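You operate a simulated robot arm through the tools that you are given. There is no shell and no other tool. Be economical: measure what you need, move in short steps, check, and stop when the job is done.

The job below is to be done with a simulated two-armed robot. You get a single attempt, and the scene is never put back.

TASK
Stand the steel axle thread down in the oil pot and give it 3 strokes of oil.
Fine: keeper clear first; only the thread end can be gripped, so pass it to the other hand.

Only the result counts: the job must be done as asked and must still hold three seconds after the hand-in. Knocking over, shifting, dropping, spilling or breaking anything else fails it.

THE ROBOT
Two 7-joint arms with two-finger parallel grippers on one trunk, on a base that drives. Base frame: it is fixed to the floor where the robot stands at the start and does not move with it; the origin is under the middle of the robot, x ahead of it, y to its left, z up; the surface under the hand at the start is at about z = 0.84. Lengths are in m, angles in degrees, forces in N, time in s.
The left shoulder is at the start at [0.03, 0.119, 1.01], the right one opposite. With the tool pointing down near the work surface each hand reaches from about 0.28 to 0.68 m from the robot's upright axis, wherever it stands, measured 20 degrees to its own side. Places, roughly: axle keeper [0.4, -0.2, 0.9]; lever of the oil can [0.5, -0.1, 1]; oil pot [0.7, -0.1, 0.8]. Payload 3.43 kg a hand.
Tool frame (each hand has its own): the origin (TCP) lies between the finger pads and is the grasp point; the fingertips stand 0.03 m ahead of it; z points along the fingers, y is the line along which they close. Largest opening 0.094 m; finger width 0.028, thickness 0.01; the body of the gripper, 0.05 by 0.096 m, starts 0.055 m behind the TCP.
Orientation is told as [roll, pitch, yaw] about the base's x, y, z axes, in that order, counted from this pose: with the fingers straight down and closing along the base's y, the tool's x points along the base's -x, its y along +y and its z along -z.

THE INTERFACE
- The arms move only by the tool drive_tool. It takes "left_increments", "right_increments" or both (then of equal length, played together; a hand with none holds still); each is text: rows parted by semicolons, each of 7 numbers parted by spaces: the turn, a rotation vector about the base's x, y, z in units of 5 degrees (1.0 is 5 degrees), then the shift along the base's x, y, z in units of 40 mm (1.0 is 40 mm), then the opening in per cent of the stroke, from 0 (shut) to 100 (fully open). In form: rx ry rz dx dy dz grip; .... A call has 1 to 10 rows; each row shifts and turns the commanded pose from where the row before left it. A call with a number of a shift or a turn outside -1 to 1 is refused whole. Each row takes 0.2 s and may step no farther than 0.05 m and 8.6 degrees from the row before; otherwise, or with a gripper value out of range, the whole call is refused. A pose out of reach is approached as far as the arm can. The call stops where the force on the tool passes 40 N (or 10 N more than at its start, if that is more) or the arm is blocked; 0.2 s more then pass. Each finger travels about 0.072 m/s and halts on what it meets, pressing with about 30 N; the grip force reading is that of the motor and also rises with nothing between the fingers. The clock runs only during rows and for 0.2 s after the last one: add rows that do not move to give the fingers time. The reply holds the time, the measured pose of the TCP, the force on the tool along the base axes, the opening and the grip force, in the units named above and with some noise, with the torque about the TCP (base axes, N m) and any sound that the robot's microphone picked up.
- Cameras (640 x 400 px; columns grow to the right, rows downward): "scene" is now at [0.0525, -0.0252, 1.718]; the picture's right is [-0.37, -0.93, 0.00], its down [-0.74, 0.29, -0.61] and it looks along [0.57, -0.23, -0.79] (base axes); focal length 274 px, centre (320, 200). "left" rides on the left gripper at [0.076, -0.014, -0.102] in its tool frame; the picture's right is [0.18, 0.98, 0.00], its down [-0.75, 0.14, -0.64] and it looks along [-0.63, 0.12, 0.77] (tool axes); focal length 243 px, centre (320, 200). "right" rides on the right gripper at [0.076, 0.014, -0.102] in its tool frame; the picture's right is [-0.18, 0.98, 0.00], its down [-0.75, -0.14, -0.64] and it looks along [-0.63, -0.12, 0.77] (tool axes); focal length 243 px, centre (320, 200).
- capture(camera): a new picture of that camera. The clock stands still meanwhile.
- raise_lower(by): slides the trunk up (or, below 0, down) by that many m; the arms and the scene camera ride with it, the base frame stays. It gives what a move gives, with no picture.
- base_move(legs): drives the robot by 1 to 6 legs, each [ahead, turn to the left] in m and degrees, along the robot's own axes; the way and the turn of a leg run together, so that a leg with both is an arc; at most 1.5 m and 180 degrees a leg. The arms and the cameras ride along, it lands a little off, and it stops where it bumps. It gives what a move gives.
- aim_head(pan, tilt): turns the head with the scene camera to pan (to the left, within 143 degrees either way) and tilt (down, from -29 to 69), counted from straight ahead of the robot. It gives what a move gives.
- pixel_to_xyz(camera, pixels): for up to 12 pixels [column, row] of the newest picture of that camera ("zoom" is the newest enlarged one), the place [x, y, z] in the base frame of the surface seen there, good to about 0.003 m, but the place of the scene camera against the robot may be out by one fixed shift of up to 0.025 m in any direction. The clock stands still meanwhile.
- inspect(camera, box): a new picture of the part [left, top, right, bottom] of that camera's present view, enlarged. The clock stands still meanwhile.
- sign_off(): hands the job in; it is judged then, once.

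Go step by step. Measure first, check grasps and placings, and put right what went wrong. The budget is 80 turns and 62 pictures, counting those below and the enlarged ones. Unless the task says otherwise, let go and move clear before handing in, and close with one line.

The tools are called after "Emit:" as name(argument=value, ...) on one line, values as JSON. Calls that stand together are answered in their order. drive_tool: Moves the arms, as the interface text tells. Its arguments: {"type":"object","properties":{"left_increments":{"type":"string"},"right_increments":{"type":"string"}},"required":[]} The other tools are called the same way: raise_lower (by) slides the trunk up or down; base_move (legs) drives the base; aim_head (pan, tilt) turns the head that bears the scene camera; capture (camera) takes a picture; pixel_to_xyz (camera, pixels) gives the place of the surface under pixels of a picture; inspect (camera, box) takes an enlarged picture of a part of a camera's view; sign_off () hands the job in.

At the start:

```text
t: 0.0
left_tcp_pos: [0.4304, 0.0044, 1.2646]
left_tool_rot: [0.0, 0.0, 0.0]
left_ft_force: [-0.4, -0.2, 0.5]
left_wrist_torque: [-0.01, -0.03, 0.0]
left_finger_gap: 0.0942
left_grasp_force: 0.0
right_tcp_pos: [0.2888, -0.3173, 1.2617]
right_tool_rot: [0.0, -0.1, 0.1]
right_ft_force: [0.1, -0.5, 0.4]
right_wrist_torque: [-0.01, -0.01, 0.04]
right_finger_gap: 0.0941
right_grasp_force: 0.1
trunk travel left (down, up): [-0.275, 0.135]
robot x, y, heading: [-0.0016, -0.0018, 0.1]
head pan, tilt: [-21.6, 52.4]
```

scene: 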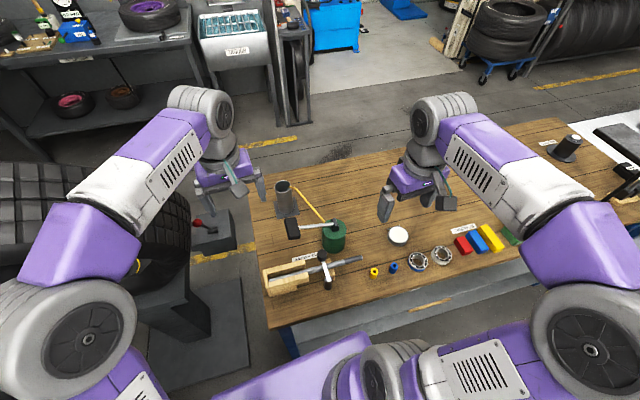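
right: 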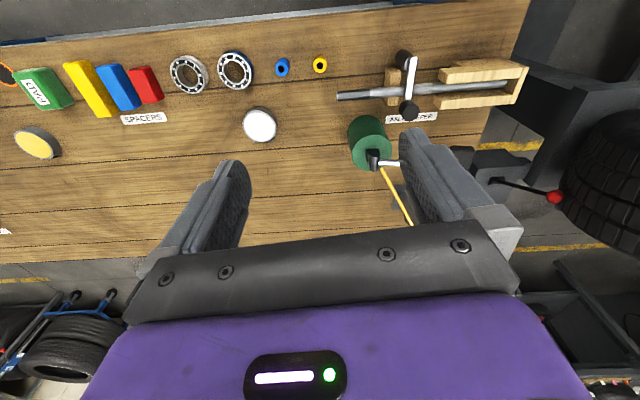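
left: 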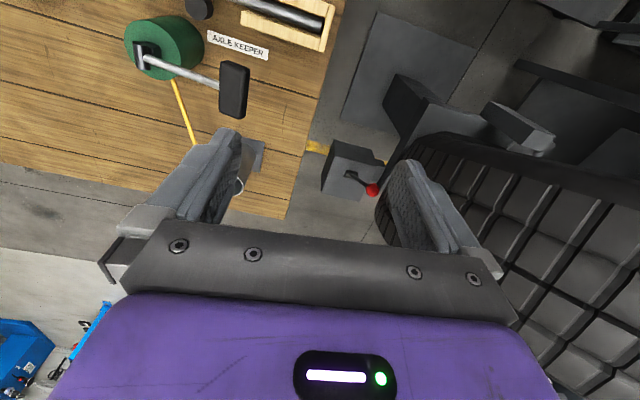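

The scene shows the axle in its keeper (about 265-360, 255-295), the oil can at (333,235) with lever pad at (292,229), and the oil pot at (285,195). I'll enlarge that part first.

Emit:
inspect(camera="scene", box=[250, 170, 410, 310])

Emit:
inspect(camera="right", box=[320, 40, 540, 180])

```text
2.86 times, centred on (330, 240) of scene
```

zoom: 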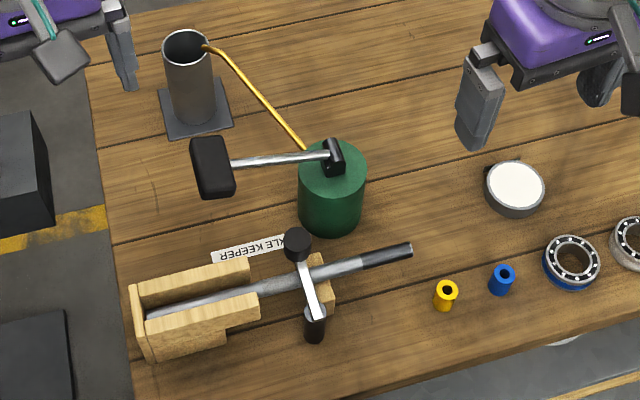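

```text
2.86 times, centred on (430, 110) of right
```

zoom: 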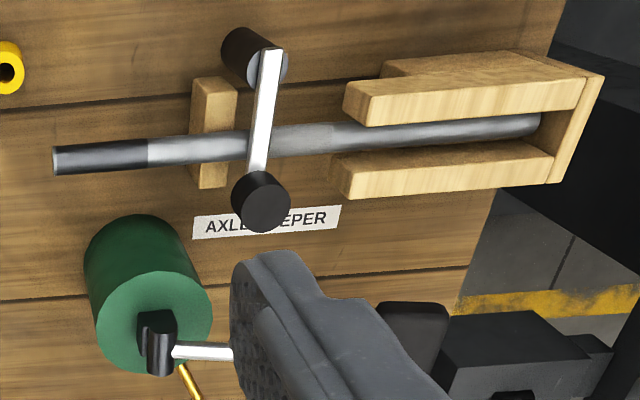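

I'll measure the axle, keeper bar, knob and cheeks from the right wrist camera, and the scene camera for the same ones to find its offset.

Emit:
pixel_to_xyz(camera="zoom", pixels=[[60, 158], [148, 151], [215, 146], [300, 138], [400, 131], [525, 122], [262, 200], [258, 120], [270, 55], [215, 90], [450, 100], [155, 335]])

Emit:
pixel_to_xyz(camera="scene", pixels=[[350, 261], [325, 255], [322, 256], [327, 270], [329, 279], [282, 184], [276, 185], [289, 187], [292, 229], [333, 224], [310, 226], [300, 270]])

Emit:
pixel_to_xyz(camera="left", pixels=[[234, 90], [147, 55], [190, 72], [180, 30], [175, 85], [200, 8], [265, 18], [310, 20], [236, 70], [232, 110]])

Emit:
inspect(camera="scene", box=[270, 235, 370, 300])

```text
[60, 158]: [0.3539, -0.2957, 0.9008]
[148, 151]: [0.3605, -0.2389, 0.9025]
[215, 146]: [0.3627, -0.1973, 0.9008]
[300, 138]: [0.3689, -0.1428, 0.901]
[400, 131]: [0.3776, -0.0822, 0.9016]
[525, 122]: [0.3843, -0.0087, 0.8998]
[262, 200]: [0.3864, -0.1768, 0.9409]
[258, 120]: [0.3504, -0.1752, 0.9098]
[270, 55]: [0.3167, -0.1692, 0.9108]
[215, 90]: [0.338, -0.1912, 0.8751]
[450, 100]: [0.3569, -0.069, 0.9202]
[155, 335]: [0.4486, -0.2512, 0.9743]
```

```text
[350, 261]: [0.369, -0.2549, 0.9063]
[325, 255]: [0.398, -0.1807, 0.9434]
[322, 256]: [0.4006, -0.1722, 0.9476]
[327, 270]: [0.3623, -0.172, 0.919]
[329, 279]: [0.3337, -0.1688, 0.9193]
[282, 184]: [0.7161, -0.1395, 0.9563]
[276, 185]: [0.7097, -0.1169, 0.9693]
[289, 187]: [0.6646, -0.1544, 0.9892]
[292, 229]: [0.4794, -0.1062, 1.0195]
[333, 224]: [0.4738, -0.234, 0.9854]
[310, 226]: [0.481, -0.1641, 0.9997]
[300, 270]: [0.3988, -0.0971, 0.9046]
```

```text
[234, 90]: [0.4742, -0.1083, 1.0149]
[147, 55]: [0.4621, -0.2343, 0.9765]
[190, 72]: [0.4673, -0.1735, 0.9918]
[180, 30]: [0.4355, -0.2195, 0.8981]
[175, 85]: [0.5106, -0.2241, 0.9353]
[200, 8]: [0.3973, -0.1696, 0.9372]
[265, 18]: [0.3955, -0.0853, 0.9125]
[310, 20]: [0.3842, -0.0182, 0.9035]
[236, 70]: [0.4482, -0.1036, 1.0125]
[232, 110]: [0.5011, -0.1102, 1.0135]
```

```text
6.15 times, centred on (320, 268) of scene
```

zoom: 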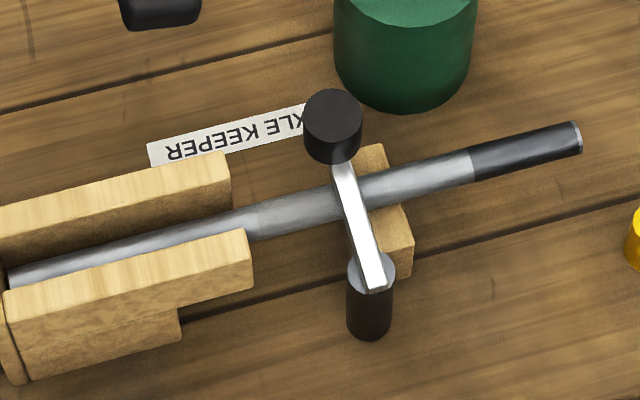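

The bar lies across the axle at about (0.35,-0.175,0.91). It pivots on the near post at (0.318,-0.17), and its knob stands at (0.387,-0.177) with its top at 0.94. The axle's thread end points to -y at y=-0.296. I'll move the left hand aside and bring the shut right hand beside the knob, on its +y side.

Emit:
drive_tool(left_increments="0 0 0 0 0.9 0 100;0 0 0 0 0.9 0 100;0 0 0 0 0.9 0 100;0 0 0 0 0.9 0 100;0 0 0 0 0.9 0 100;0 0 0 0 0 0 100;0 0 0 0 0 0 100;0 0 0 0 0 0 100;0 0 0 0 0 0 100;0 0 0 0 0 0 100", right_increments="0 0 0 0.5 0.8 0 0;0 0 0 0.5 0.9 0 0;0 0 0 0.5 0.9 0 0;0 0 0 0.4 0.9 0 0;0 0 0 0.5 0.9 0 0;0 0 0 0 0 -1 0;0 0 0 0 0 -1 0;0 0 0 0 0 -1 0;0 0 0 0 0 -1 0;0 0 0 0 0 -1 0")

Emit:
capture(camera="right")

```text
t: 2.2
left_tcp_pos: [0.4289, 0.1784, 1.2669]
left_tool_rot: [-0.2, 0.1, -0.1]
left_ft_force: [-1.5, -25.8, -3.6]
left_wrist_torque: [-0.88, 0.12, -0.21]
left_finger_gap: 0.0798
left_grasp_force: 0.1
right_tcp_pos: [0.3858, -0.1455, 1.0596]
right_tool_rot: [0.2, 0.0, 0.1]
right_ft_force: [0.0, 0.8, 0.4]
right_wrist_torque: [-0.03, -0.01, -0.02]
right_finger_gap: 0.0
right_grasp_force: 29.9
trunk travel left (down, up): [-0.275, 0.135]
robot x, y, heading: [0.0008, -0.0025, 0.2]
head pan, tilt: [-21.6, 52.4]
```

```text
55 pictures are left
```

right: 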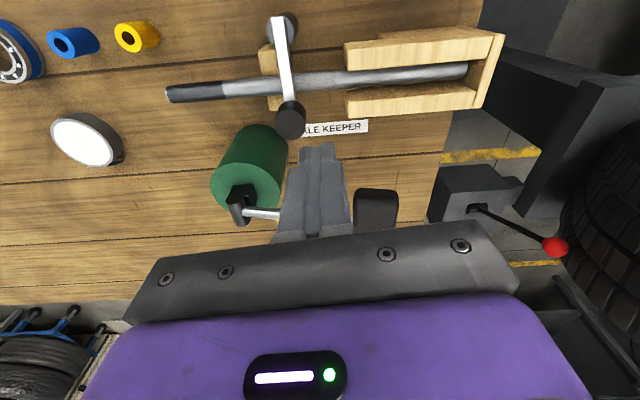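

The left hand is pressing on something (−26 N in y, fingers pushed in), probably the tyre at the left. I'll back it off straight away and look.

Emit:
drive_tool(left_increments="0 0 0 0 -1 0 100;0 0 0 0 -0.5 0 100")

Emit:
capture(camera="scene")

Emit:
capture(camera="left")

```text
t: 2.8
left_tcp_pos: [0.4306, 0.1248, 1.2648]
left_tool_rot: [0.1, 0.1, 0.2]
left_ft_force: [-1.0, 0.3, -0.5]
left_wrist_torque: [-0.03, -0.01, -0.02]
left_finger_gap: 0.0939
left_grasp_force: 0.0
right_tcp_pos: [0.3853, -0.1427, 1.0596]
right_tool_rot: [0.1, 0.0, 0.0]
right_ft_force: [-0.4, -0.1, 0.5]
right_wrist_torque: [0.04, -0.02, -0.01]
right_finger_gap: 0.0
right_grasp_force: 29.7
trunk travel left (down, up): [-0.275, 0.135]
robot x, y, heading: [-0.0009, -0.0024, -0.1]
head pan, tilt: [-21.6, 52.4]
```

```text
54 pictures are left
```

scene: 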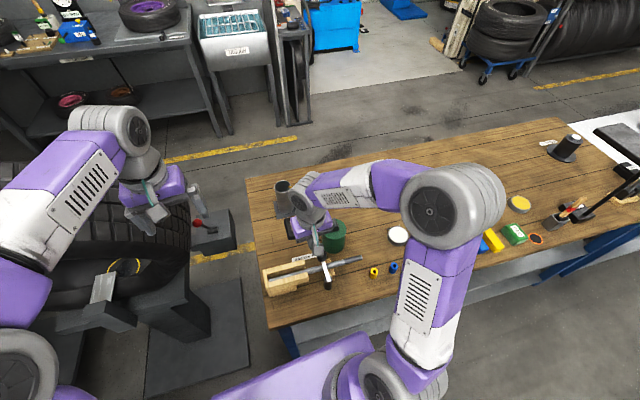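

```text
53 pictures are left
```

left: 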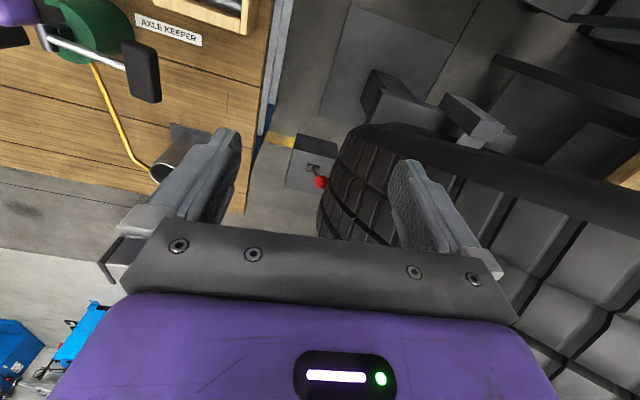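

The tyre looks undisturbed, and from now on the left hand stays at y < 0.12. I'm lowering the shut right fingers beside the knob.

Emit:
drive_tool(right_increments="0 0 0 0 0 -0.93 0;0 0 0 0 0 -0.93 0;0 0 0 0 0 -0.92 0")

Emit:
capture(camera="right")

```text
t: 3.6
left_tcp_pos: [0.4296, 0.1245, 1.2626]
left_tool_rot: [0.0, 0.0, 0.0]
left_ft_force: [0.5, -0.5, -0.5]
left_wrist_torque: [0.0, -0.01, -0.04]
left_finger_gap: 0.094
left_grasp_force: 0.1
right_tcp_pos: [0.3857, -0.1419, 0.9491]
right_tool_rot: [-0.1, 0.0, 0.0]
right_ft_force: [0.1, 0.2, 0.0]
right_wrist_torque: [-0.01, -0.07, 0.02]
right_finger_gap: 0.0
right_grasp_force: 29.8
trunk travel left (down, up): [-0.275, 0.135]
robot x, y, heading: [-0.0014, 0.0013, -0.3]
head pan, tilt: [-21.6, 52.4]
```

```text
52 pictures are left
```

right: 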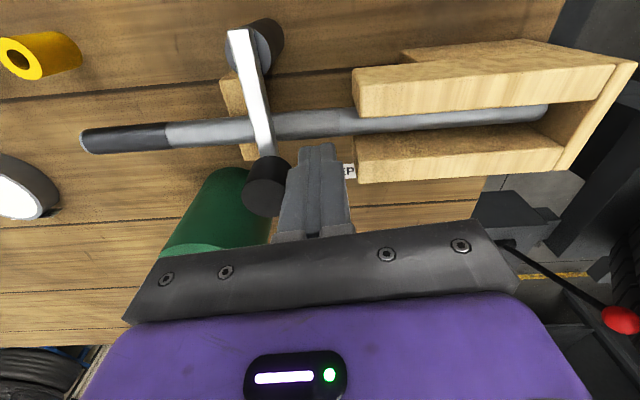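

The finger stands right beside the knob (265,185). I'll push it toward -y in small steps.

Emit:
drive_tool(right_increments="0 0 0 0 -0.4 0 0;0 0 0 0 -0.4 0 0;0 0 0 0 -0.4 0 0;0 0 0 -0.1 -0.4 0 0")

Emit:
capture(camera="right")

```text
t: 4.6
left_tcp_pos: [0.4281, 0.1239, 1.264]
left_tool_rot: [0.0, 0.0, 0.0]
left_ft_force: [-0.7, 0.0, 0.2]
left_wrist_torque: [0.01, 0.02, -0.03]
left_finger_gap: 0.0941
left_grasp_force: 0.1
right_tcp_pos: [0.3813, -0.2066, 0.9499]
right_tool_rot: [0.0, -0.1, 0.1]
right_ft_force: [-1.1, 2.4, 1.5]
right_wrist_torque: [0.03, 0.07, -0.08]
right_finger_gap: 0.0
right_grasp_force: 30.4
trunk travel left (down, up): [-0.275, 0.135]
robot x, y, heading: [0.0007, -0.0007, 0.3]
head pan, tilt: [-21.6, 52.4]
```

```text
51 pictures are left
```

right: 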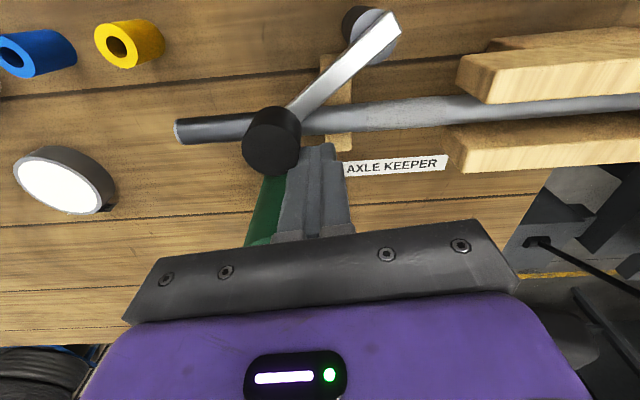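

The bar swings freely with about 2 N. I'll carry it on around the pivot so the knob ends near the -x side.

Emit:
drive_tool(right_increments="0 0 0 -0.285 -0.365 0 0;0 0 0 -0.378 -0.285 0 0;0 0 0 -0.44 -0.19 0 0;0 0 0 -0.475 -0.0625 0 0;0 0 0 -0.475 0.0625 0 0;0 0 0 -0.44 0.19 0 0;0 0 0 -0.26 0.175 0 0")

Emit:
capture(camera="right")

```text
t: 5.5
left_tcp_pos: [0.4303, 0.1251, 1.265]
left_tool_rot: [0.0, 0.0, 0.1]
left_ft_force: [0.5, 0.7, 0.2]
left_wrist_torque: [0.04, -0.05, 0.0]
left_finger_gap: 0.0938
left_grasp_force: 0.1
right_tcp_pos: [0.3461, -0.2366, 0.9535]
right_tool_rot: [0.4, -2.4, 0.6]
right_ft_force: [16.4, 3.2, -7.5]
right_wrist_torque: [0.05, -0.41, 0.02]
right_finger_gap: 0.0002
right_grasp_force: 29.9
trunk travel left (down, up): [-0.275, 0.135]
robot x, y, heading: [0.0006, 0.002, -0.1]
head pan, tilt: [-21.6, 52.4]
stopped in row 4 (right hand): the force on the tool passed its limit at 47 N (the readings are from after the stop); the commanded pose is now the measured one
```

```text
50 pictures are left
```

right: 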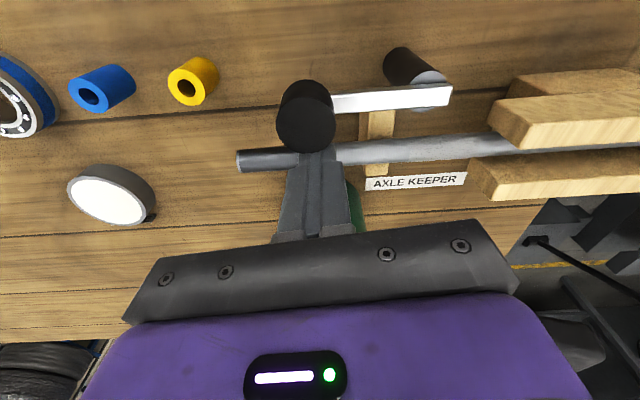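

The bar has come to its stop pointing along -y, clear of the axle. I'll back off, rise, and measure.

Emit:
drive_tool(right_increments="0 0 0 0.5 0 0 0;0 0 0 0.3 0 0.5 0;0 0 0 0 -0.3 1 0;0 0 0 0 -0.5 1 0;0 0 0 0 -0.5 1 0")

Emit:
inspect(camera="right", box=[180, 20, 500, 220])

```text
t: 6.7
left_tcp_pos: [0.4291, 0.1241, 1.2645]
left_tool_rot: [-0.1, 0.0, 0.1]
left_ft_force: [-1.0, 0.4, 0.4]
left_wrist_torque: [0.0, 0.01, 0.02]
left_finger_gap: 0.0941
left_grasp_force: 0.0
right_tcp_pos: [0.3733, -0.2884, 1.0931]
right_tool_rot: [0.4, -1.9, 0.6]
right_ft_force: [0.0, -0.9, -0.3]
right_wrist_torque: [-0.02, -0.05, 0.03]
right_finger_gap: 0.0001
right_grasp_force: 29.8
trunk travel left (down, up): [-0.275, 0.135]
robot x, y, heading: [-0.0004, 0.0003, -0.1]
head pan, tilt: [-21.6, 52.4]
```

```text
2.00 times, centred on (340, 120) of right
```

zoom: 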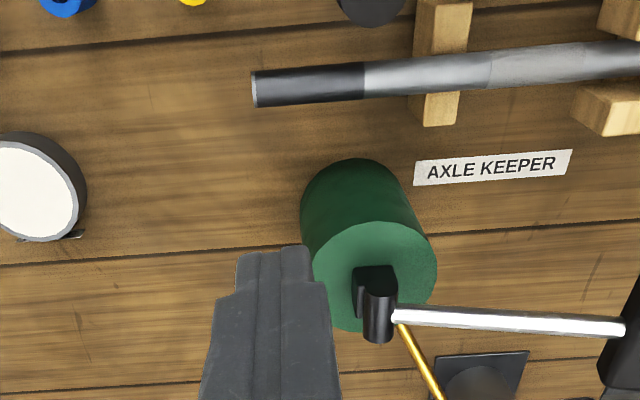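

Emit:
pixel_to_xyz(camera="zoom", pixels=[[258, 88], [310, 82], [362, 80], [390, 78], [488, 70], [255, 72], [257, 104], [440, 110]])

Emit:
capture(camera="right")

Emit:
inspect(camera="scene", box=[250, 170, 410, 310])

```text
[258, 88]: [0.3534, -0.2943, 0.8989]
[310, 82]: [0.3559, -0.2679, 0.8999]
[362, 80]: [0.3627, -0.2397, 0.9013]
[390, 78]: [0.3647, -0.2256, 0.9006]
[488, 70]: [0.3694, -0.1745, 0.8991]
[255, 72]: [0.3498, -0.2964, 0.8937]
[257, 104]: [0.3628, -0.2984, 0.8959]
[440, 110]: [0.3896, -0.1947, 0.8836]
```

```text
48 pictures are left
```

right: 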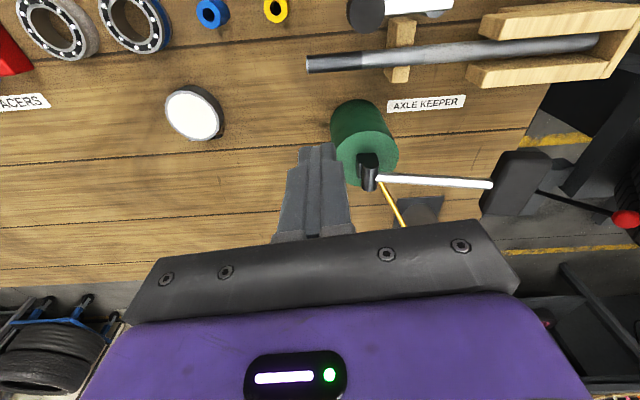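

```text
2.86 times, centred on (330, 240) of scene
```

zoom: 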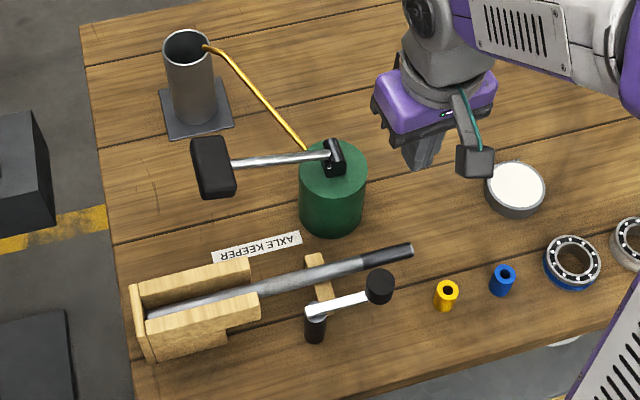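

Emit:
pixel_to_xyz(camera="right", pixels=[[358, 15], [350, 15], [370, 15], [362, 28], [377, 12], [430, 5]])

Emit:
pixel_to_xyz(camera="zoom", pixels=[[380, 278], [392, 278], [368, 280], [320, 308], [186, 45], [206, 46], [170, 45], [188, 34], [187, 62], [170, 120]])

```text
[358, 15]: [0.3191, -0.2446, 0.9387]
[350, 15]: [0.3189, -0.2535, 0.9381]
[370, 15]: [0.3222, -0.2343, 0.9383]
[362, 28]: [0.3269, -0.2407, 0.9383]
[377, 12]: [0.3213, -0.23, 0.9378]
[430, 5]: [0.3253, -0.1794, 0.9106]
```

```text
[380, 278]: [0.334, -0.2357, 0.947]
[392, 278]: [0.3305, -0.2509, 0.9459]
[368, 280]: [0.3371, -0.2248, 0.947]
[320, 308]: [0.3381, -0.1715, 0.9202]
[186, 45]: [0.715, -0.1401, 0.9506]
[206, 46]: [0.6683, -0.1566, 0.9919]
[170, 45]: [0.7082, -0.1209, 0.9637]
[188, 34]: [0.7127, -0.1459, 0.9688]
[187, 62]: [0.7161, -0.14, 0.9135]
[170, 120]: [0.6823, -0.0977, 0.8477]
```

The knob now stands at (0.318,-0.241), top 0.938. The thread centre is near (0.355,-0.277,0.89), and the axle is turned 6° from y. I'll yaw the right hand to 84° above the thread while the left hand turns to point forward.

Emit:
drive_tool(left_increments="-0.92 -0.92 0.92 0.2 -0.15 0 100;-0.92 -0.92 0.92 0.2 -0.15 0 100;-0.92 -0.92 0.92 0.2 -0.15 0 100;-0.92 -0.92 0.92 0.2 -0.15 0 100;-0.92 -0.92 0.92 0.2 -0.15 0 100;-0.92 -0.92 0.92 0.2 -0.15 0 100;-0.92 -0.92 0.92 0.2 -0.15 0 100;-0.92 -0.92 0.92 0.2 -0.15 0 100;-0.92 -0.92 0.92 0.2 -0.15 0 100;-0.92 -0.92 0.92 0.2 -0.15 0 100", right_increments="-0.08 0.38 0.98 0 0 0 55;0 0 0.98 -0.1 0.06 0 55;0 0 0.98 -0.1 0.06 0 55;0 0 0.98 -0.1 0.06 0 55;0 0 0.98 -0.1 0.06 0 55;0 0 0.98 0 0 0 55;0 0 0.98 0 0 0 55;0 0 0.98 0 0 0 55;0 0 0.98 0 0 0 55;0 0 0.98 0 0 0 55")

```text
t: 8.9
left_tcp_pos: [0.5061, 0.0716, 1.2642]
left_tool_rot: [-57.8, -18.4, 58.7]
left_ft_force: [0.6, -0.6, -0.6]
left_wrist_torque: [-0.01, 0.0, 0.03]
left_finger_gap: 0.0943
left_grasp_force: 0.0
left hand out of reach, approached as far as the arm can: row 10
right_tcp_pos: [0.3578, -0.2777, 1.0928]
right_tool_rot: [0.0, 0.1, 49.6]
right_ft_force: [0.1, -0.4, -0.1]
right_wrist_torque: [0.0, 0.01, 0.01]
right_finger_gap: 0.0515
right_grasp_force: 0.0
trunk travel left (down, up): [-0.275, 0.135]
robot x, y, heading: [0.001, 0.0003, 0.2]
head pan, tilt: [-21.6, 52.4]
```

The left wrist runs short of that roll, so I'll change plan. The right hand will tip the axle upright (thread down), and the left will take the upper end while pointing straight ahead. So I'm turning the left hand to pitch -90 with no roll and finishing the right hand's yaw.

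Emit:
drive_tool(left_increments="0.937 -0.58 -0.012 0 0 0 100;0.937 -0.58 -0.012 0 0 0 100;0.937 -0.58 -0.012 0 0 0 100;0.937 -0.58 -0.012 0 0 0 100;0.937 -0.58 -0.012 0 0 0 100;0.937 -0.58 -0.012 0 0 0 100;0.937 -0.58 -0.012 0 0 0 100;0.937 -0.58 -0.012 0 0 0 100;0.937 -0.58 -0.012 0 0 0 100;0.937 -0.58 -0.012 0 0 0 100", right_increments="0 0 0.977 -0.07 0 0 55;0 0 0.977 0 0 0 55;0 0 0.977 0 0 0 55;0 0 0.977 0 0 0 55;0 0 0.977 0 0 0 55;0 0 0.977 0 0 0 55;0 0 0.977 0 0 0 55;0 0 0 0 0 -1 55;0 0 0 0 0 -1 55;0 0 0 0 0 0 55")

Emit:
capture(camera="right")

Emit:
capture(camera="scene")

```text
t: 11.1
left_tcp_pos: [0.5056, 0.0734, 1.2647]
left_tool_rot: [-58.3, -73.7, 58.7]
left_ft_force: [0.9, 0.7, 0.2]
left_wrist_torque: [-0.03, -0.03, -0.01]
left_finger_gap: 0.0942
left_grasp_force: 0.1
right_tcp_pos: [0.3559, -0.2804, 1.0126]
right_tool_rot: [0.0, 0.1, 83.6]
right_ft_force: [-0.2, 0.0, -0.9]
right_wrist_torque: [-0.02, -0.01, -0.03]
right_finger_gap: 0.0519
right_grasp_force: 0.0
trunk travel left (down, up): [-0.275, 0.135]
robot x, y, heading: [0.0019, 0.0008, 0.0]
head pan, tilt: [-21.6, 52.4]
```

```text
46 pictures are left
```

right: 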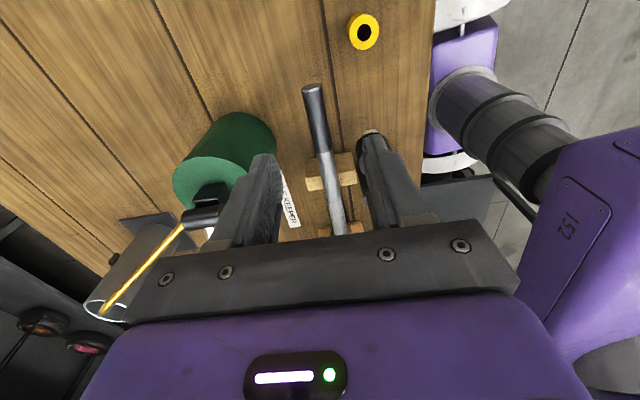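

```text
45 pictures are left
```

scene: 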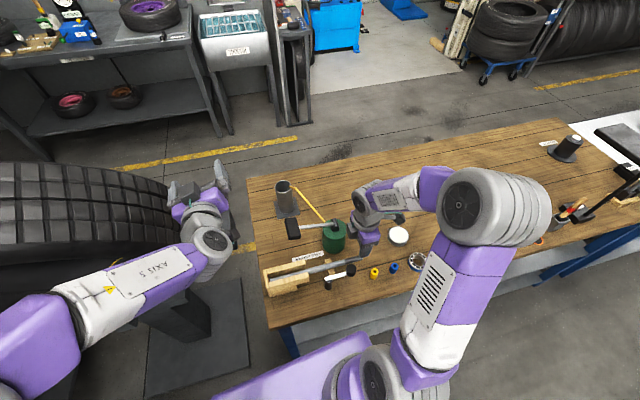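

The fingers straddle the thread (315,95 to 325,150). I'll finish the left turn and lower the right hand to z=0.90.

Emit:
drive_tool(left_increments="0.937 -0.58 -0.012 0 0 0 100;0.937 -0.58 -0.012 0 0 0 100;0.937 -0.58 -0.012 0 0 0 100", right_increments="0 0 0 0 0.03 -0.94 55;0 0 0 0 0 -0.94 55;0 0 0 0 0 -0.94 55")

Emit:
capture(camera="right")

```text
t: 11.9
left_tcp_pos: [0.5076, 0.0721, 1.2631]
left_tool_rot: [122.0, -89.9, -121.8]
left_ft_force: [0.2, -0.5, -0.2]
left_wrist_torque: [-0.01, -0.03, 0.0]
left_finger_gap: 0.0937
left_grasp_force: 0.1
right_tcp_pos: [0.356, -0.2787, 0.8989]
right_tool_rot: [0.0, 0.0, 83.7]
right_ft_force: [0.2, 0.0, -0.5]
right_wrist_torque: [0.04, -0.01, -0.01]
right_finger_gap: 0.0518
right_grasp_force: 0.0
trunk travel left (down, up): [-0.275, 0.135]
robot x, y, heading: [-0.0013, 0.0001, 0.2]
head pan, tilt: [-21.6, 52.4]
```

```text
44 pictures are left
```

right: 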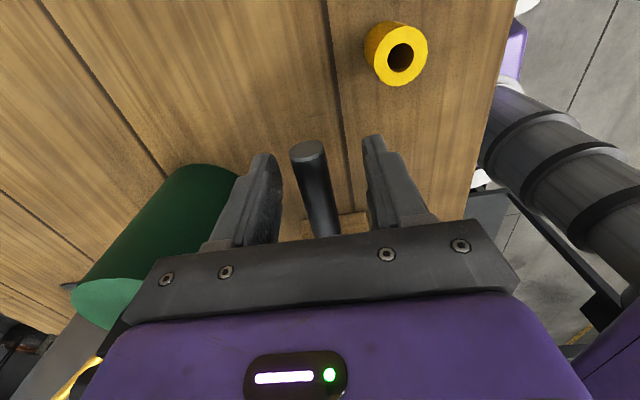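

The thread lies between the fingers, so I'll close.

Emit:
drive_tool(right_increments="0 0 0 0 0 -0.1 0;0 0 0 0 0 0 0;0 0 0 0 0 0 0;0 0 0 0 0 0 0")

```text
t: 12.9
left_tcp_pos: [0.5058, 0.0733, 1.2648]
left_tool_rot: [147.3, -89.9, -147.0]
left_ft_force: [-0.5, -0.6, -0.2]
left_wrist_torque: [-0.02, 0.03, -0.05]
left_finger_gap: 0.0939
left_grasp_force: 0.0
right_tcp_pos: [0.3552, -0.2793, 0.8967]
right_tool_rot: [0.0, 0.1, 83.6]
right_ft_force: [3.6, -1.9, 5.3]
right_wrist_torque: [0.16, -0.07, -0.28]
right_finger_gap: 0.0219
right_grasp_force: 29.6
trunk travel left (down, up): [-0.275, 0.135]
robot x, y, heading: [0.0008, -0.0013, 0.2]
head pan, tilt: [-21.6, 52.4]
```

The grip holds at a 0.022 gap. I'll lift a little and check the load.

Emit:
drive_tool(right_increments="0 0 0 0 0 0.3 0;0 0 0 0 0 0.4 0;0 0 0 0 0 0.3 0;0 0 0 0 0 0 0")

Emit:
inspect(camera="scene", box=[250, 170, 410, 310])

```text
t: 13.9
left_tcp_pos: [0.5069, 0.0721, 1.2638]
left_tool_rot: [146.4, -89.9, -146.2]
left_ft_force: [-0.3, -0.2, -0.5]
left_wrist_torque: [0.04, -0.02, -0.02]
left_finger_gap: 0.094
left_grasp_force: 0.0
right_tcp_pos: [0.3554, -0.2774, 0.9376]
right_tool_rot: [0.0, 0.1, 83.6]
right_ft_force: [0.9, 0.3, 0.7]
right_wrist_torque: [0.03, -0.03, 0.0]
right_finger_gap: 0.0002
right_grasp_force: 29.8
trunk travel left (down, up): [-0.275, 0.135]
robot x, y, heading: [0.0022, -0.002, 0.2]
head pan, tilt: [-21.6, 52.4]
```

```text
2.86 times, centred on (330, 240) of scene
```

zoom: 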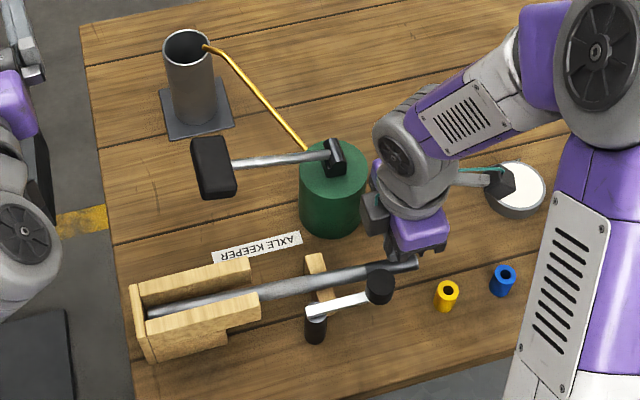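

The fingers slipped off the axle (gap 0). I'll look closely at the state.

Emit:
inspect(camera="scene", box=[270, 235, 370, 300])

Emit:
capture(camera="right")

```text
6.15 times, centred on (320, 268) of scene
```

zoom: 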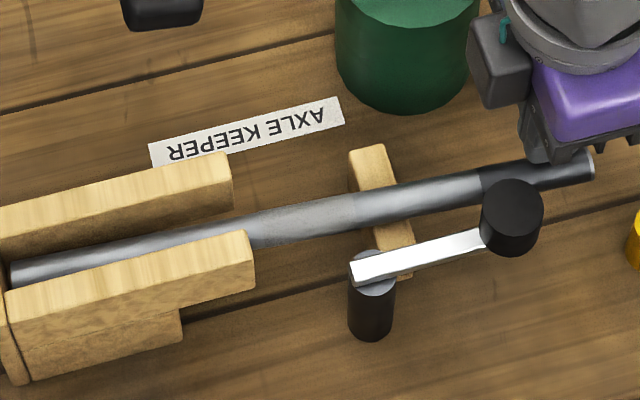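

```text
41 pictures are left
```

right: 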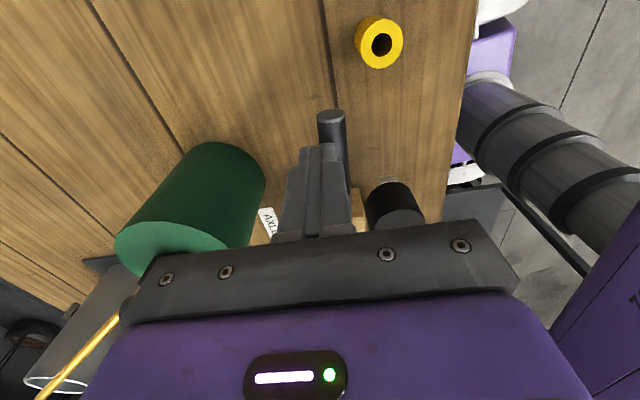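

Emit:
pixel_to_xyz(camera="right", pixels=[[332, 116], [336, 135], [341, 165], [320, 118], [345, 118]])

Emit:
pixel_to_xyz(camera="zoom", pixels=[[588, 165], [430, 197], [330, 215], [200, 240], [100, 258], [20, 270], [8, 270], [100, 190], [220, 170], [385, 245], [370, 160], [510, 200]])

Emit:
inspect(camera="scene", box=[255, 250, 305, 300])

```text
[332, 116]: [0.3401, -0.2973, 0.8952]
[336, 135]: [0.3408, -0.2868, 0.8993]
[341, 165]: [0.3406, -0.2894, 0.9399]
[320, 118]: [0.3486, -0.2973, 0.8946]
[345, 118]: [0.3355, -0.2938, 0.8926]
```

```text
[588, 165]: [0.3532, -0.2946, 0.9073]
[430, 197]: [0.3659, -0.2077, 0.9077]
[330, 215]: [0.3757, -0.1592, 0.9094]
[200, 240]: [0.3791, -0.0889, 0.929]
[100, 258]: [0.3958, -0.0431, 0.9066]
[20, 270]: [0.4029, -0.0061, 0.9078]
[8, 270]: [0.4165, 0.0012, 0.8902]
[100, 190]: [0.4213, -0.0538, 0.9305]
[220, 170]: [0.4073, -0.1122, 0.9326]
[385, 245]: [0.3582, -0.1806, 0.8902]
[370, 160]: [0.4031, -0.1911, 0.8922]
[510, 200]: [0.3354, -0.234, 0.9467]
```

```text
8.00 times, centred on (280, 275) of scene
```

zoom: 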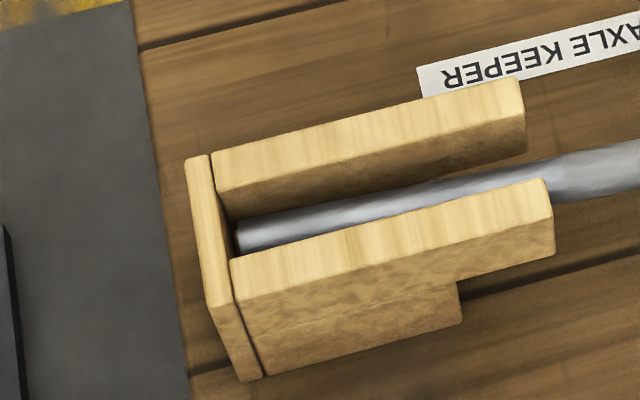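

The axle still lies in its saddle, with its tip now at about (0.342,-0.297) and turned about 9°. The previous pinch was probably shallow, so I'll re-align and grip deeper.

Emit:
drive_tool(right_increments="0 0 0 0 0 0.6 0;0 0 -0.58 -0.32 -0.12 0 50;0 0 0 0 0 0 50;0 0 0 0 0 0 50")

Emit:
capture(camera="right")

```text
t: 14.9
left_tcp_pos: [0.5057, 0.0723, 1.2636]
left_tool_rot: [146.4, -89.9, -146.2]
left_ft_force: [0.9, -0.1, 0.0]
left_wrist_torque: [-0.01, -0.04, -0.03]
left_finger_gap: 0.094
left_grasp_force: 0.0
right_tcp_pos: [0.3418, -0.2828, 0.9605]
right_tool_rot: [0.0, 0.1, 80.7]
right_ft_force: [-0.8, 0.1, 0.2]
right_wrist_torque: [0.03, 0.03, -0.02]
right_finger_gap: 0.0469
right_grasp_force: 0.1
trunk travel left (down, up): [-0.275, 0.135]
robot x, y, heading: [0.0024, -0.0005, 0.1]
head pan, tilt: [-21.6, 52.4]
```

```text
39 pictures are left
```

right: 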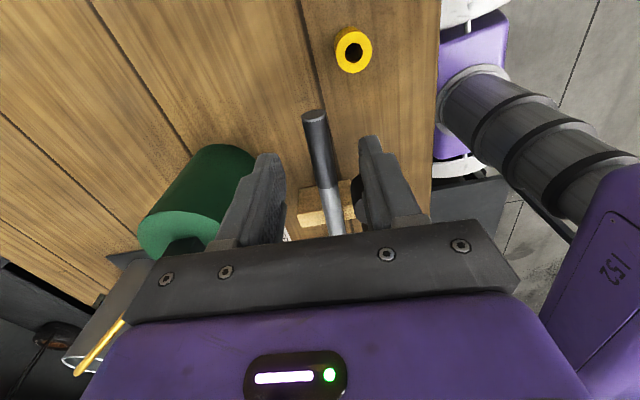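

Emit:
pixel_to_xyz(camera="right", pixels=[[314, 117], [318, 140], [325, 175], [333, 205], [305, 120], [324, 117], [316, 165], [335, 165]])

Emit:
inspect(camera="right", box=[230, 90, 430, 240])

```text
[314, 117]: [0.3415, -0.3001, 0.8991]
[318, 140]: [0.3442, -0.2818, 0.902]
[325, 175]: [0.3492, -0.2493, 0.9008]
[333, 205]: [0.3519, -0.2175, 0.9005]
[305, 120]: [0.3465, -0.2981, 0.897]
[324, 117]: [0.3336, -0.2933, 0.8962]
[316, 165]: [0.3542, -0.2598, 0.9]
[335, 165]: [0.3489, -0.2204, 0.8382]
```

```text
2.67 times, centred on (330, 165) of right
```

zoom: 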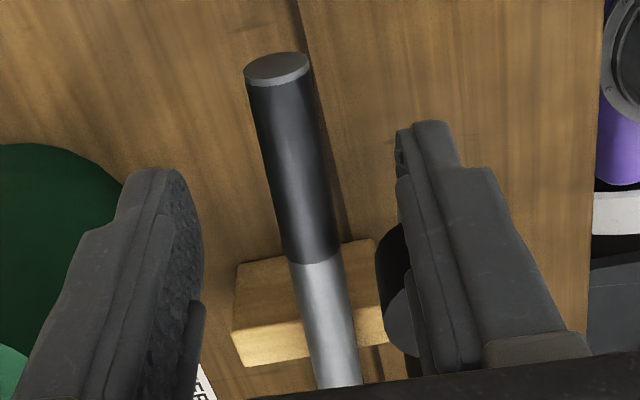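

Emit:
drive_tool(right_increments="0 0 0.3 0.05 -0.03 -0.9 50;0 0 0 0 0 -0.9 50;0 0 0 0 0 0 0;0 0 0 0 0 0 0;0 0 0 0 0 0 0;0 0 0 0 0 0 0")

Emit:
inspect(camera="right", box=[230, 90, 430, 240])

```text
t: 16.3
left_tcp_pos: [0.5059, 0.0716, 1.2626]
left_tool_rot: [134.5, -89.9, -134.4]
left_ft_force: [0.4, -0.6, 0.6]
left_wrist_torque: [0.02, -0.04, 0.02]
left_finger_gap: 0.0938
left_grasp_force: 0.1
right_tcp_pos: [0.3465, -0.285, 0.887]
right_tool_rot: [0.1, 0.1, 82.2]
right_ft_force: [4.8, -0.9, -0.9]
right_wrist_torque: [-0.04, 0.02, -0.73]
right_finger_gap: 0.0218
right_grasp_force: 30.1
trunk travel left (down, up): [-0.275, 0.135]
robot x, y, heading: [-0.0003, -0.0005, 0.2]
head pan, tilt: [-21.6, 52.4]
```

```text
2.67 times, centred on (330, 165) of right
```

zoom: 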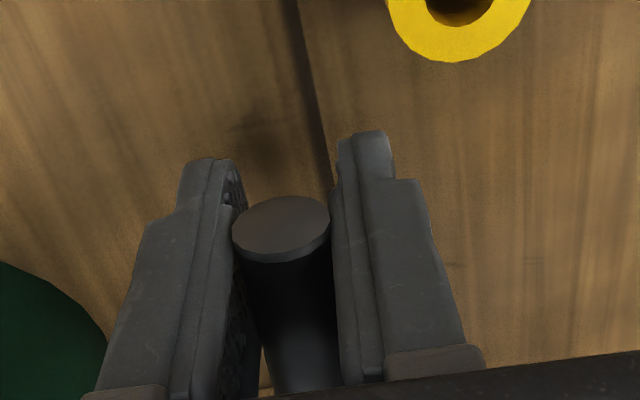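

The pinch is good, with the end face visible at (280,230). The yaw torque is -0.73, so I'll ease it and lift slowly.

Emit:
drive_tool(right_increments="0 0 -0.3 0.05 0 0 0;0 0 0 0 0 0.1 0;0 0 0 0 0 0.15 0")

```text
t: 17.1
left_tcp_pos: [0.5063, 0.0716, 1.2634]
left_tool_rot: [145.6, -90.0, -145.3]
left_ft_force: [0.1, 0.4, -0.2]
left_wrist_torque: [0.0, 0.04, -0.01]
left_finger_gap: 0.0941
left_grasp_force: 0.2
right_tcp_pos: [0.3473, -0.2839, 0.8969]
right_tool_rot: [0.1, 0.2, 80.7]
right_ft_force: [-1.1, 0.2, -4.7]
right_wrist_torque: [-0.53, 0.06, 0.23]
right_finger_gap: 0.0216
right_grasp_force: 30.1
trunk travel left (down, up): [-0.275, 0.135]
robot x, y, heading: [-0.0011, 0.004, 0.2]
head pan, tilt: [-21.6, 52.4]
```

It carries 4.7 N with a droop torque of 0.53 Nm. I'll go on lifting slowly and watch.

Emit:
drive_tool(right_increments="0 0 0 0 0 0.15 0;0 0 0 0 0 0.15 0;0 0 0 0 0 0.15 0")

Emit:
inspect(camera="scene", box=[250, 225, 380, 305])

```text
t: 17.9
left_tcp_pos: [0.5064, 0.0716, 1.2638]
left_tool_rot: [147.4, -89.9, -147.2]
left_ft_force: [0.2, 0.4, -0.3]
left_wrist_torque: [0.01, -0.01, 0.0]
left_finger_gap: 0.0942
left_grasp_force: 0.0
right_tcp_pos: [0.3466, -0.284, 0.9167]
right_tool_rot: [0.0, -0.1, 80.6]
right_ft_force: [-0.7, 0.0, -4.3]
right_wrist_torque: [-0.55, 0.05, 0.1]
right_finger_gap: 0.0216
right_grasp_force: 30.0
trunk travel left (down, up): [-0.275, 0.135]
robot x, y, heading: [-0.0006, 0.0002, 0.2]
head pan, tilt: [-21.6, 52.4]
```

```text
4.92 times, centred on (315, 265) of scene
```

zoom: 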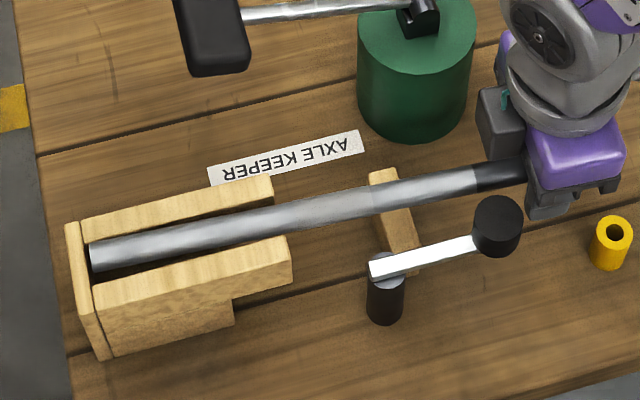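

The axle lifted level: 4.3 N in all, and the grip holds the droop. I'll go on raising it straight.

Emit:
drive_tool(right_increments="0 0 0 0 0 0.3 0;0 0 0 0 0 0.4 0;0 0 0 0 0 0.5 0;0 0 0 0 0 0.5 0;0 0 0 0 0 0.6 0;0 0 0 0 0 0.6 0;0 0 0 0 0 0.6 0;0 0 0 0 0 0.6 0;0 0 0 0 0 0.5 0;0 0 0 0 0 0.3 0")

Emit:
capture(camera="scene")

```text
t: 20.1
left_tcp_pos: [0.5059, 0.0729, 1.2644]
left_tool_rot: [145.1, -89.9, -144.8]
left_ft_force: [-0.1, 0.0, -0.1]
left_wrist_torque: [-0.01, 0.02, -0.02]
left_finger_gap: 0.0941
left_grasp_force: 0.1
right_tcp_pos: [0.3468, -0.2854, 1.1117]
right_tool_rot: [0.1, 0.1, 80.7]
right_ft_force: [-0.2, 0.4, -3.7]
right_wrist_torque: [-0.59, 0.12, 0.01]
right_finger_gap: 0.022
right_grasp_force: 30.2
trunk travel left (down, up): [-0.275, 0.135]
robot x, y, heading: [0.0019, 0.0019, 0.0]
head pan, tilt: [-21.6, 52.4]
```

```text
35 pictures are left
```

scene: 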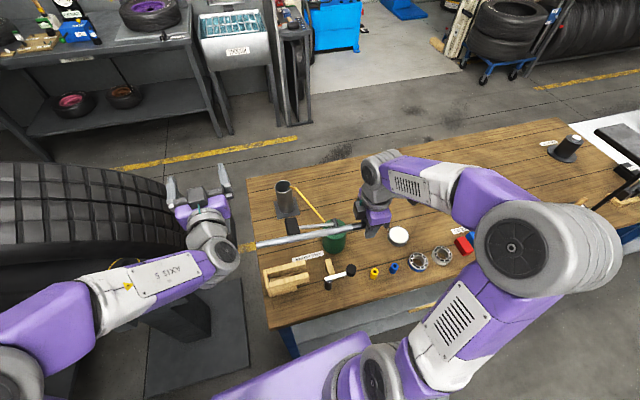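

Held level at z=1.11 with the left hand clear of it. Now I'll tip the smooth end upward about the closing axis.

Emit:
drive_tool(right_increments="0.5 -0.08 0 0 0 0 0;0.8 -0.13 0 0 0 0.1 0;0.97 -0.16 0 0 0 0.1 0;0.97 -0.16 0 0 0 0.1 0;0.97 -0.16 0 0 0 0.1 0;0.97 -0.16 0 0 0 0.1 0;0.97 -0.16 0 0 0 0.1 0;0.97 -0.16 0 0 0 0.1 0;0.97 -0.16 0 0 0 0.1 0;0.97 -0.16 0 0 0 0.1 0")

```text
t: 22.3
left_tcp_pos: [0.5066, 0.0726, 1.2626]
left_tool_rot: [136.0, -89.9, -135.8]
left_ft_force: [-0.4, -0.3, 0.4]
left_wrist_torque: [-0.01, 0.01, 0.01]
left_finger_gap: 0.094
left_grasp_force: 0.0
right_tcp_pos: [0.3464, -0.2853, 1.148]
right_tool_rot: [-0.1, -45.8, 80.8]
right_ft_force: [0.0, 0.2, -5.0]
right_wrist_torque: [-0.35, 0.06, 0.01]
right_finger_gap: 0.0216
right_grasp_force: 30.2
trunk travel left (down, up): [-0.275, 0.135]
robot x, y, heading: [-0.0008, -0.0001, 0.1]
head pan, tilt: [-21.6, 52.4]
```

Emit:
drive_tool(right_increments="0.97 -0.16 0 0 0 0 0;0.97 -0.16 0 0 0 0 0;0.97 -0.16 0 0 0 0 0;0.97 -0.16 0 0 0 0 0;0.97 -0.16 0 0 0 0 0;0.97 -0.16 0 0 0 0 0;0.97 -0.16 0 0 0 0 0;0.97 -0.16 0 0 0 0 0;0.97 -0.16 0 0 0 0 0")

Emit:
capture(camera="scene")

Emit:
capture(camera="right")

```text
t: 24.3
left_tcp_pos: [0.5072, 0.0717, 1.2632]
left_tool_rot: [132.5, -89.8, -132.3]
left_ft_force: [-0.1, -0.1, 0.1]
left_wrist_torque: [-0.01, 0.04, 0.01]
left_finger_gap: 0.0941
left_grasp_force: 0.0
right_tcp_pos: [0.3473, -0.2839, 1.1467]
right_tool_rot: [-156.9, -89.7, -122.4]
right_ft_force: [0.0, 0.0, -5.1]
right_wrist_torque: [0.04, -0.01, 0.0]
right_finger_gap: 0.0215
right_grasp_force: 29.7
trunk travel left (down, up): [-0.275, 0.135]
robot x, y, heading: [0.0007, 0.0018, 0.2]
head pan, tilt: [-21.6, 52.4]
```

```text
34 pictures are left
```

scene: 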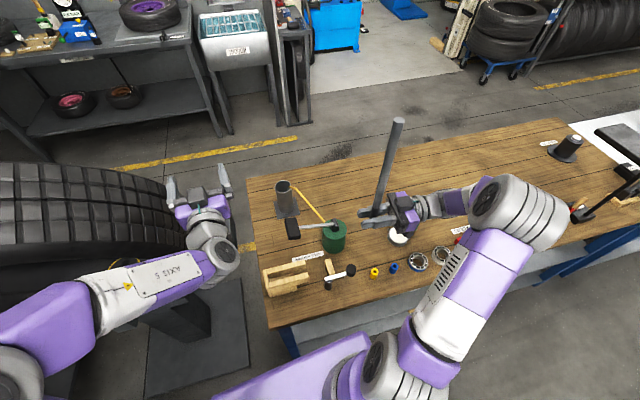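

```text
33 pictures are left
```

right: 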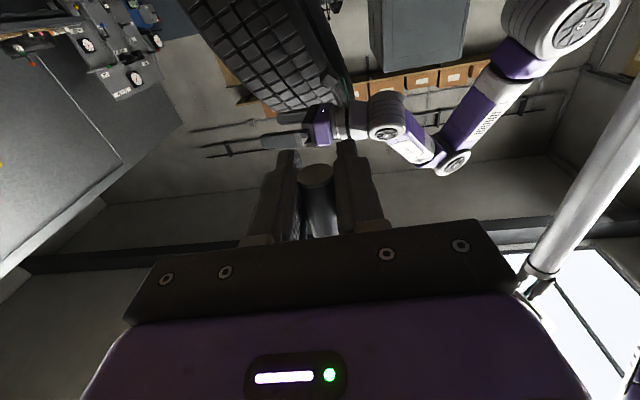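

The axle is upright with the thread down (top at (398,122)) and no torque on the grip. I'll bring it to about (0.52,-0.06) and put the left hand behind it at the height of its upper end.

Emit:
drive_tool(left_increments="0 0 0 -0.225 -0.325 0.27 100;0 0 0 -0.225 -0.325 0.27 100;0 0 0 -0.225 -0.325 0.27 100;0 0 0 -0.225 -0.325 0.27 100;0 0 0 -0.225 -0.325 0.27 100;0 0 0 -0.225 -0.325 0.27 100;0 0 0 -0.225 -0.325 0.27 100;0 0 0 -0.225 -0.325 0.27 100;0 0 0 -0.225 -0.325 0.27 100;0 0 0 -0.225 -0.325 0.27 100", right_increments="0 0 0 0.44 0.4 0 0;0 0 0 0.44 0.5 0 0;0 0 0 0.44 0.56 0 0;0 0 0 0.44 0.56 0 0;0 0 0 0.44 0.6 0 0;0 0 0 0.44 0.6 0 0;0 0 0 0.44 0.6 0 0;0 0 0 0.44 0.6 0 0;0 0 0 0.44 0.6 0 0;0 0 0 0.44 0.6 0 0")

Emit:
capture(camera="left")

Emit:
capture(camera="scene")

```text
t: 26.5
left_tcp_pos: [0.4176, -0.0583, 1.3724]
left_tool_rot: [101.3, -89.9, -100.8]
left_ft_force: [-0.1, 0.3, -0.3]
left_wrist_torque: [0.02, 0.01, -0.02]
left_finger_gap: 0.0938
left_grasp_force: 0.0
right_tcp_pos: [0.5246, -0.0591, 1.1462]
right_tool_rot: [-135.7, -89.9, -143.6]
right_ft_force: [1.2, 0.2, -4.0]
right_wrist_torque: [0.03, 0.03, -0.02]
right_finger_gap: 0.0217
right_grasp_force: 30.5
trunk travel left (down, up): [-0.275, 0.135]
robot x, y, heading: [0.0005, 0.0019, -0.1]
head pan, tilt: [-21.6, 52.4]
```

```text
32 pictures are left
```

left: 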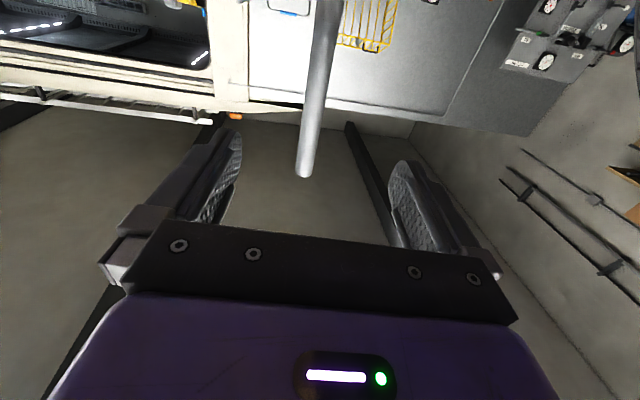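

```text
31 pictures are left
```

scene: 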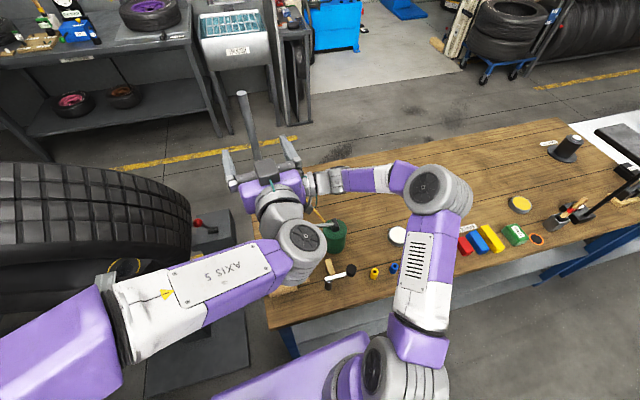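

The left camera sees the upper end of the axle at (304,172), and I'll measure it.

Emit:
pixel_to_xyz(camera="left", pixels=[[304, 170], [306, 150], [313, 100], [320, 50], [326, 5]])

```text
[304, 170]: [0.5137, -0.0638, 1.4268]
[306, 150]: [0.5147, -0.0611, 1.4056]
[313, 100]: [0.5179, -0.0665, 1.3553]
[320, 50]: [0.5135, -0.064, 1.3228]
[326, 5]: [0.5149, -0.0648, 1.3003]
```

Axle axis at (0.525,-0.064), top 1.427. I'll advance the left hand around it and close.

Emit:
drive_tool(left_increments="0 0 0 0.6 -0.05 0.05 100;0 0 0 0.6 -0.05 0.05 100;0 0 0 0.6 -0.05 0 100;0 0 0 0.6 0 0 100;0 0 0 0.28 0 0 100;0 0 0 0 0 0 0;0 0 0 0 0 0 0;0 0 0 0 0 0 0;0 0 0 0 0 0 0;0 0 0 0 0 0 0")

Emit:
capture(camera="left")

```text
t: 28.7
left_tcp_pos: [0.523, -0.0632, 1.3747]
left_tool_rot: [145.4, -90.0, -145.1]
left_ft_force: [0.9, -0.6, -0.8]
left_wrist_torque: [-0.25, -0.23, 0.01]
left_finger_gap: 0.022
left_grasp_force: 30.2
right_tcp_pos: [0.5235, -0.0582, 1.1473]
right_tool_rot: [-142.2, -89.8, -137.0]
right_ft_force: [-1.5, -0.2, -4.2]
right_wrist_torque: [0.18, -0.07, 0.02]
right_finger_gap: 0.0217
right_grasp_force: 29.8
trunk travel left (down, up): [-0.275, 0.135]
robot x, y, heading: [0.0027, -0.0002, -0.2]
head pan, tilt: [-21.6, 52.4]
```

```text
30 pictures are left
```

left: 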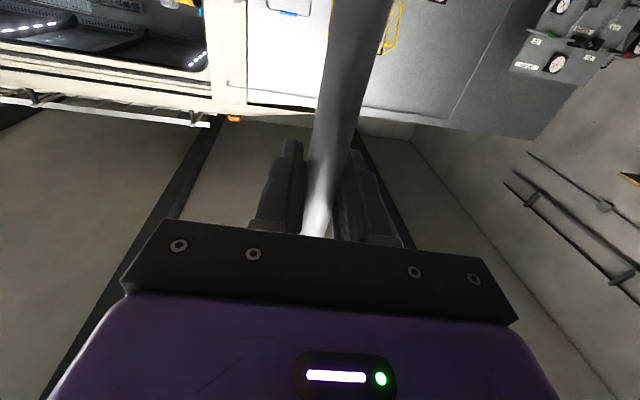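

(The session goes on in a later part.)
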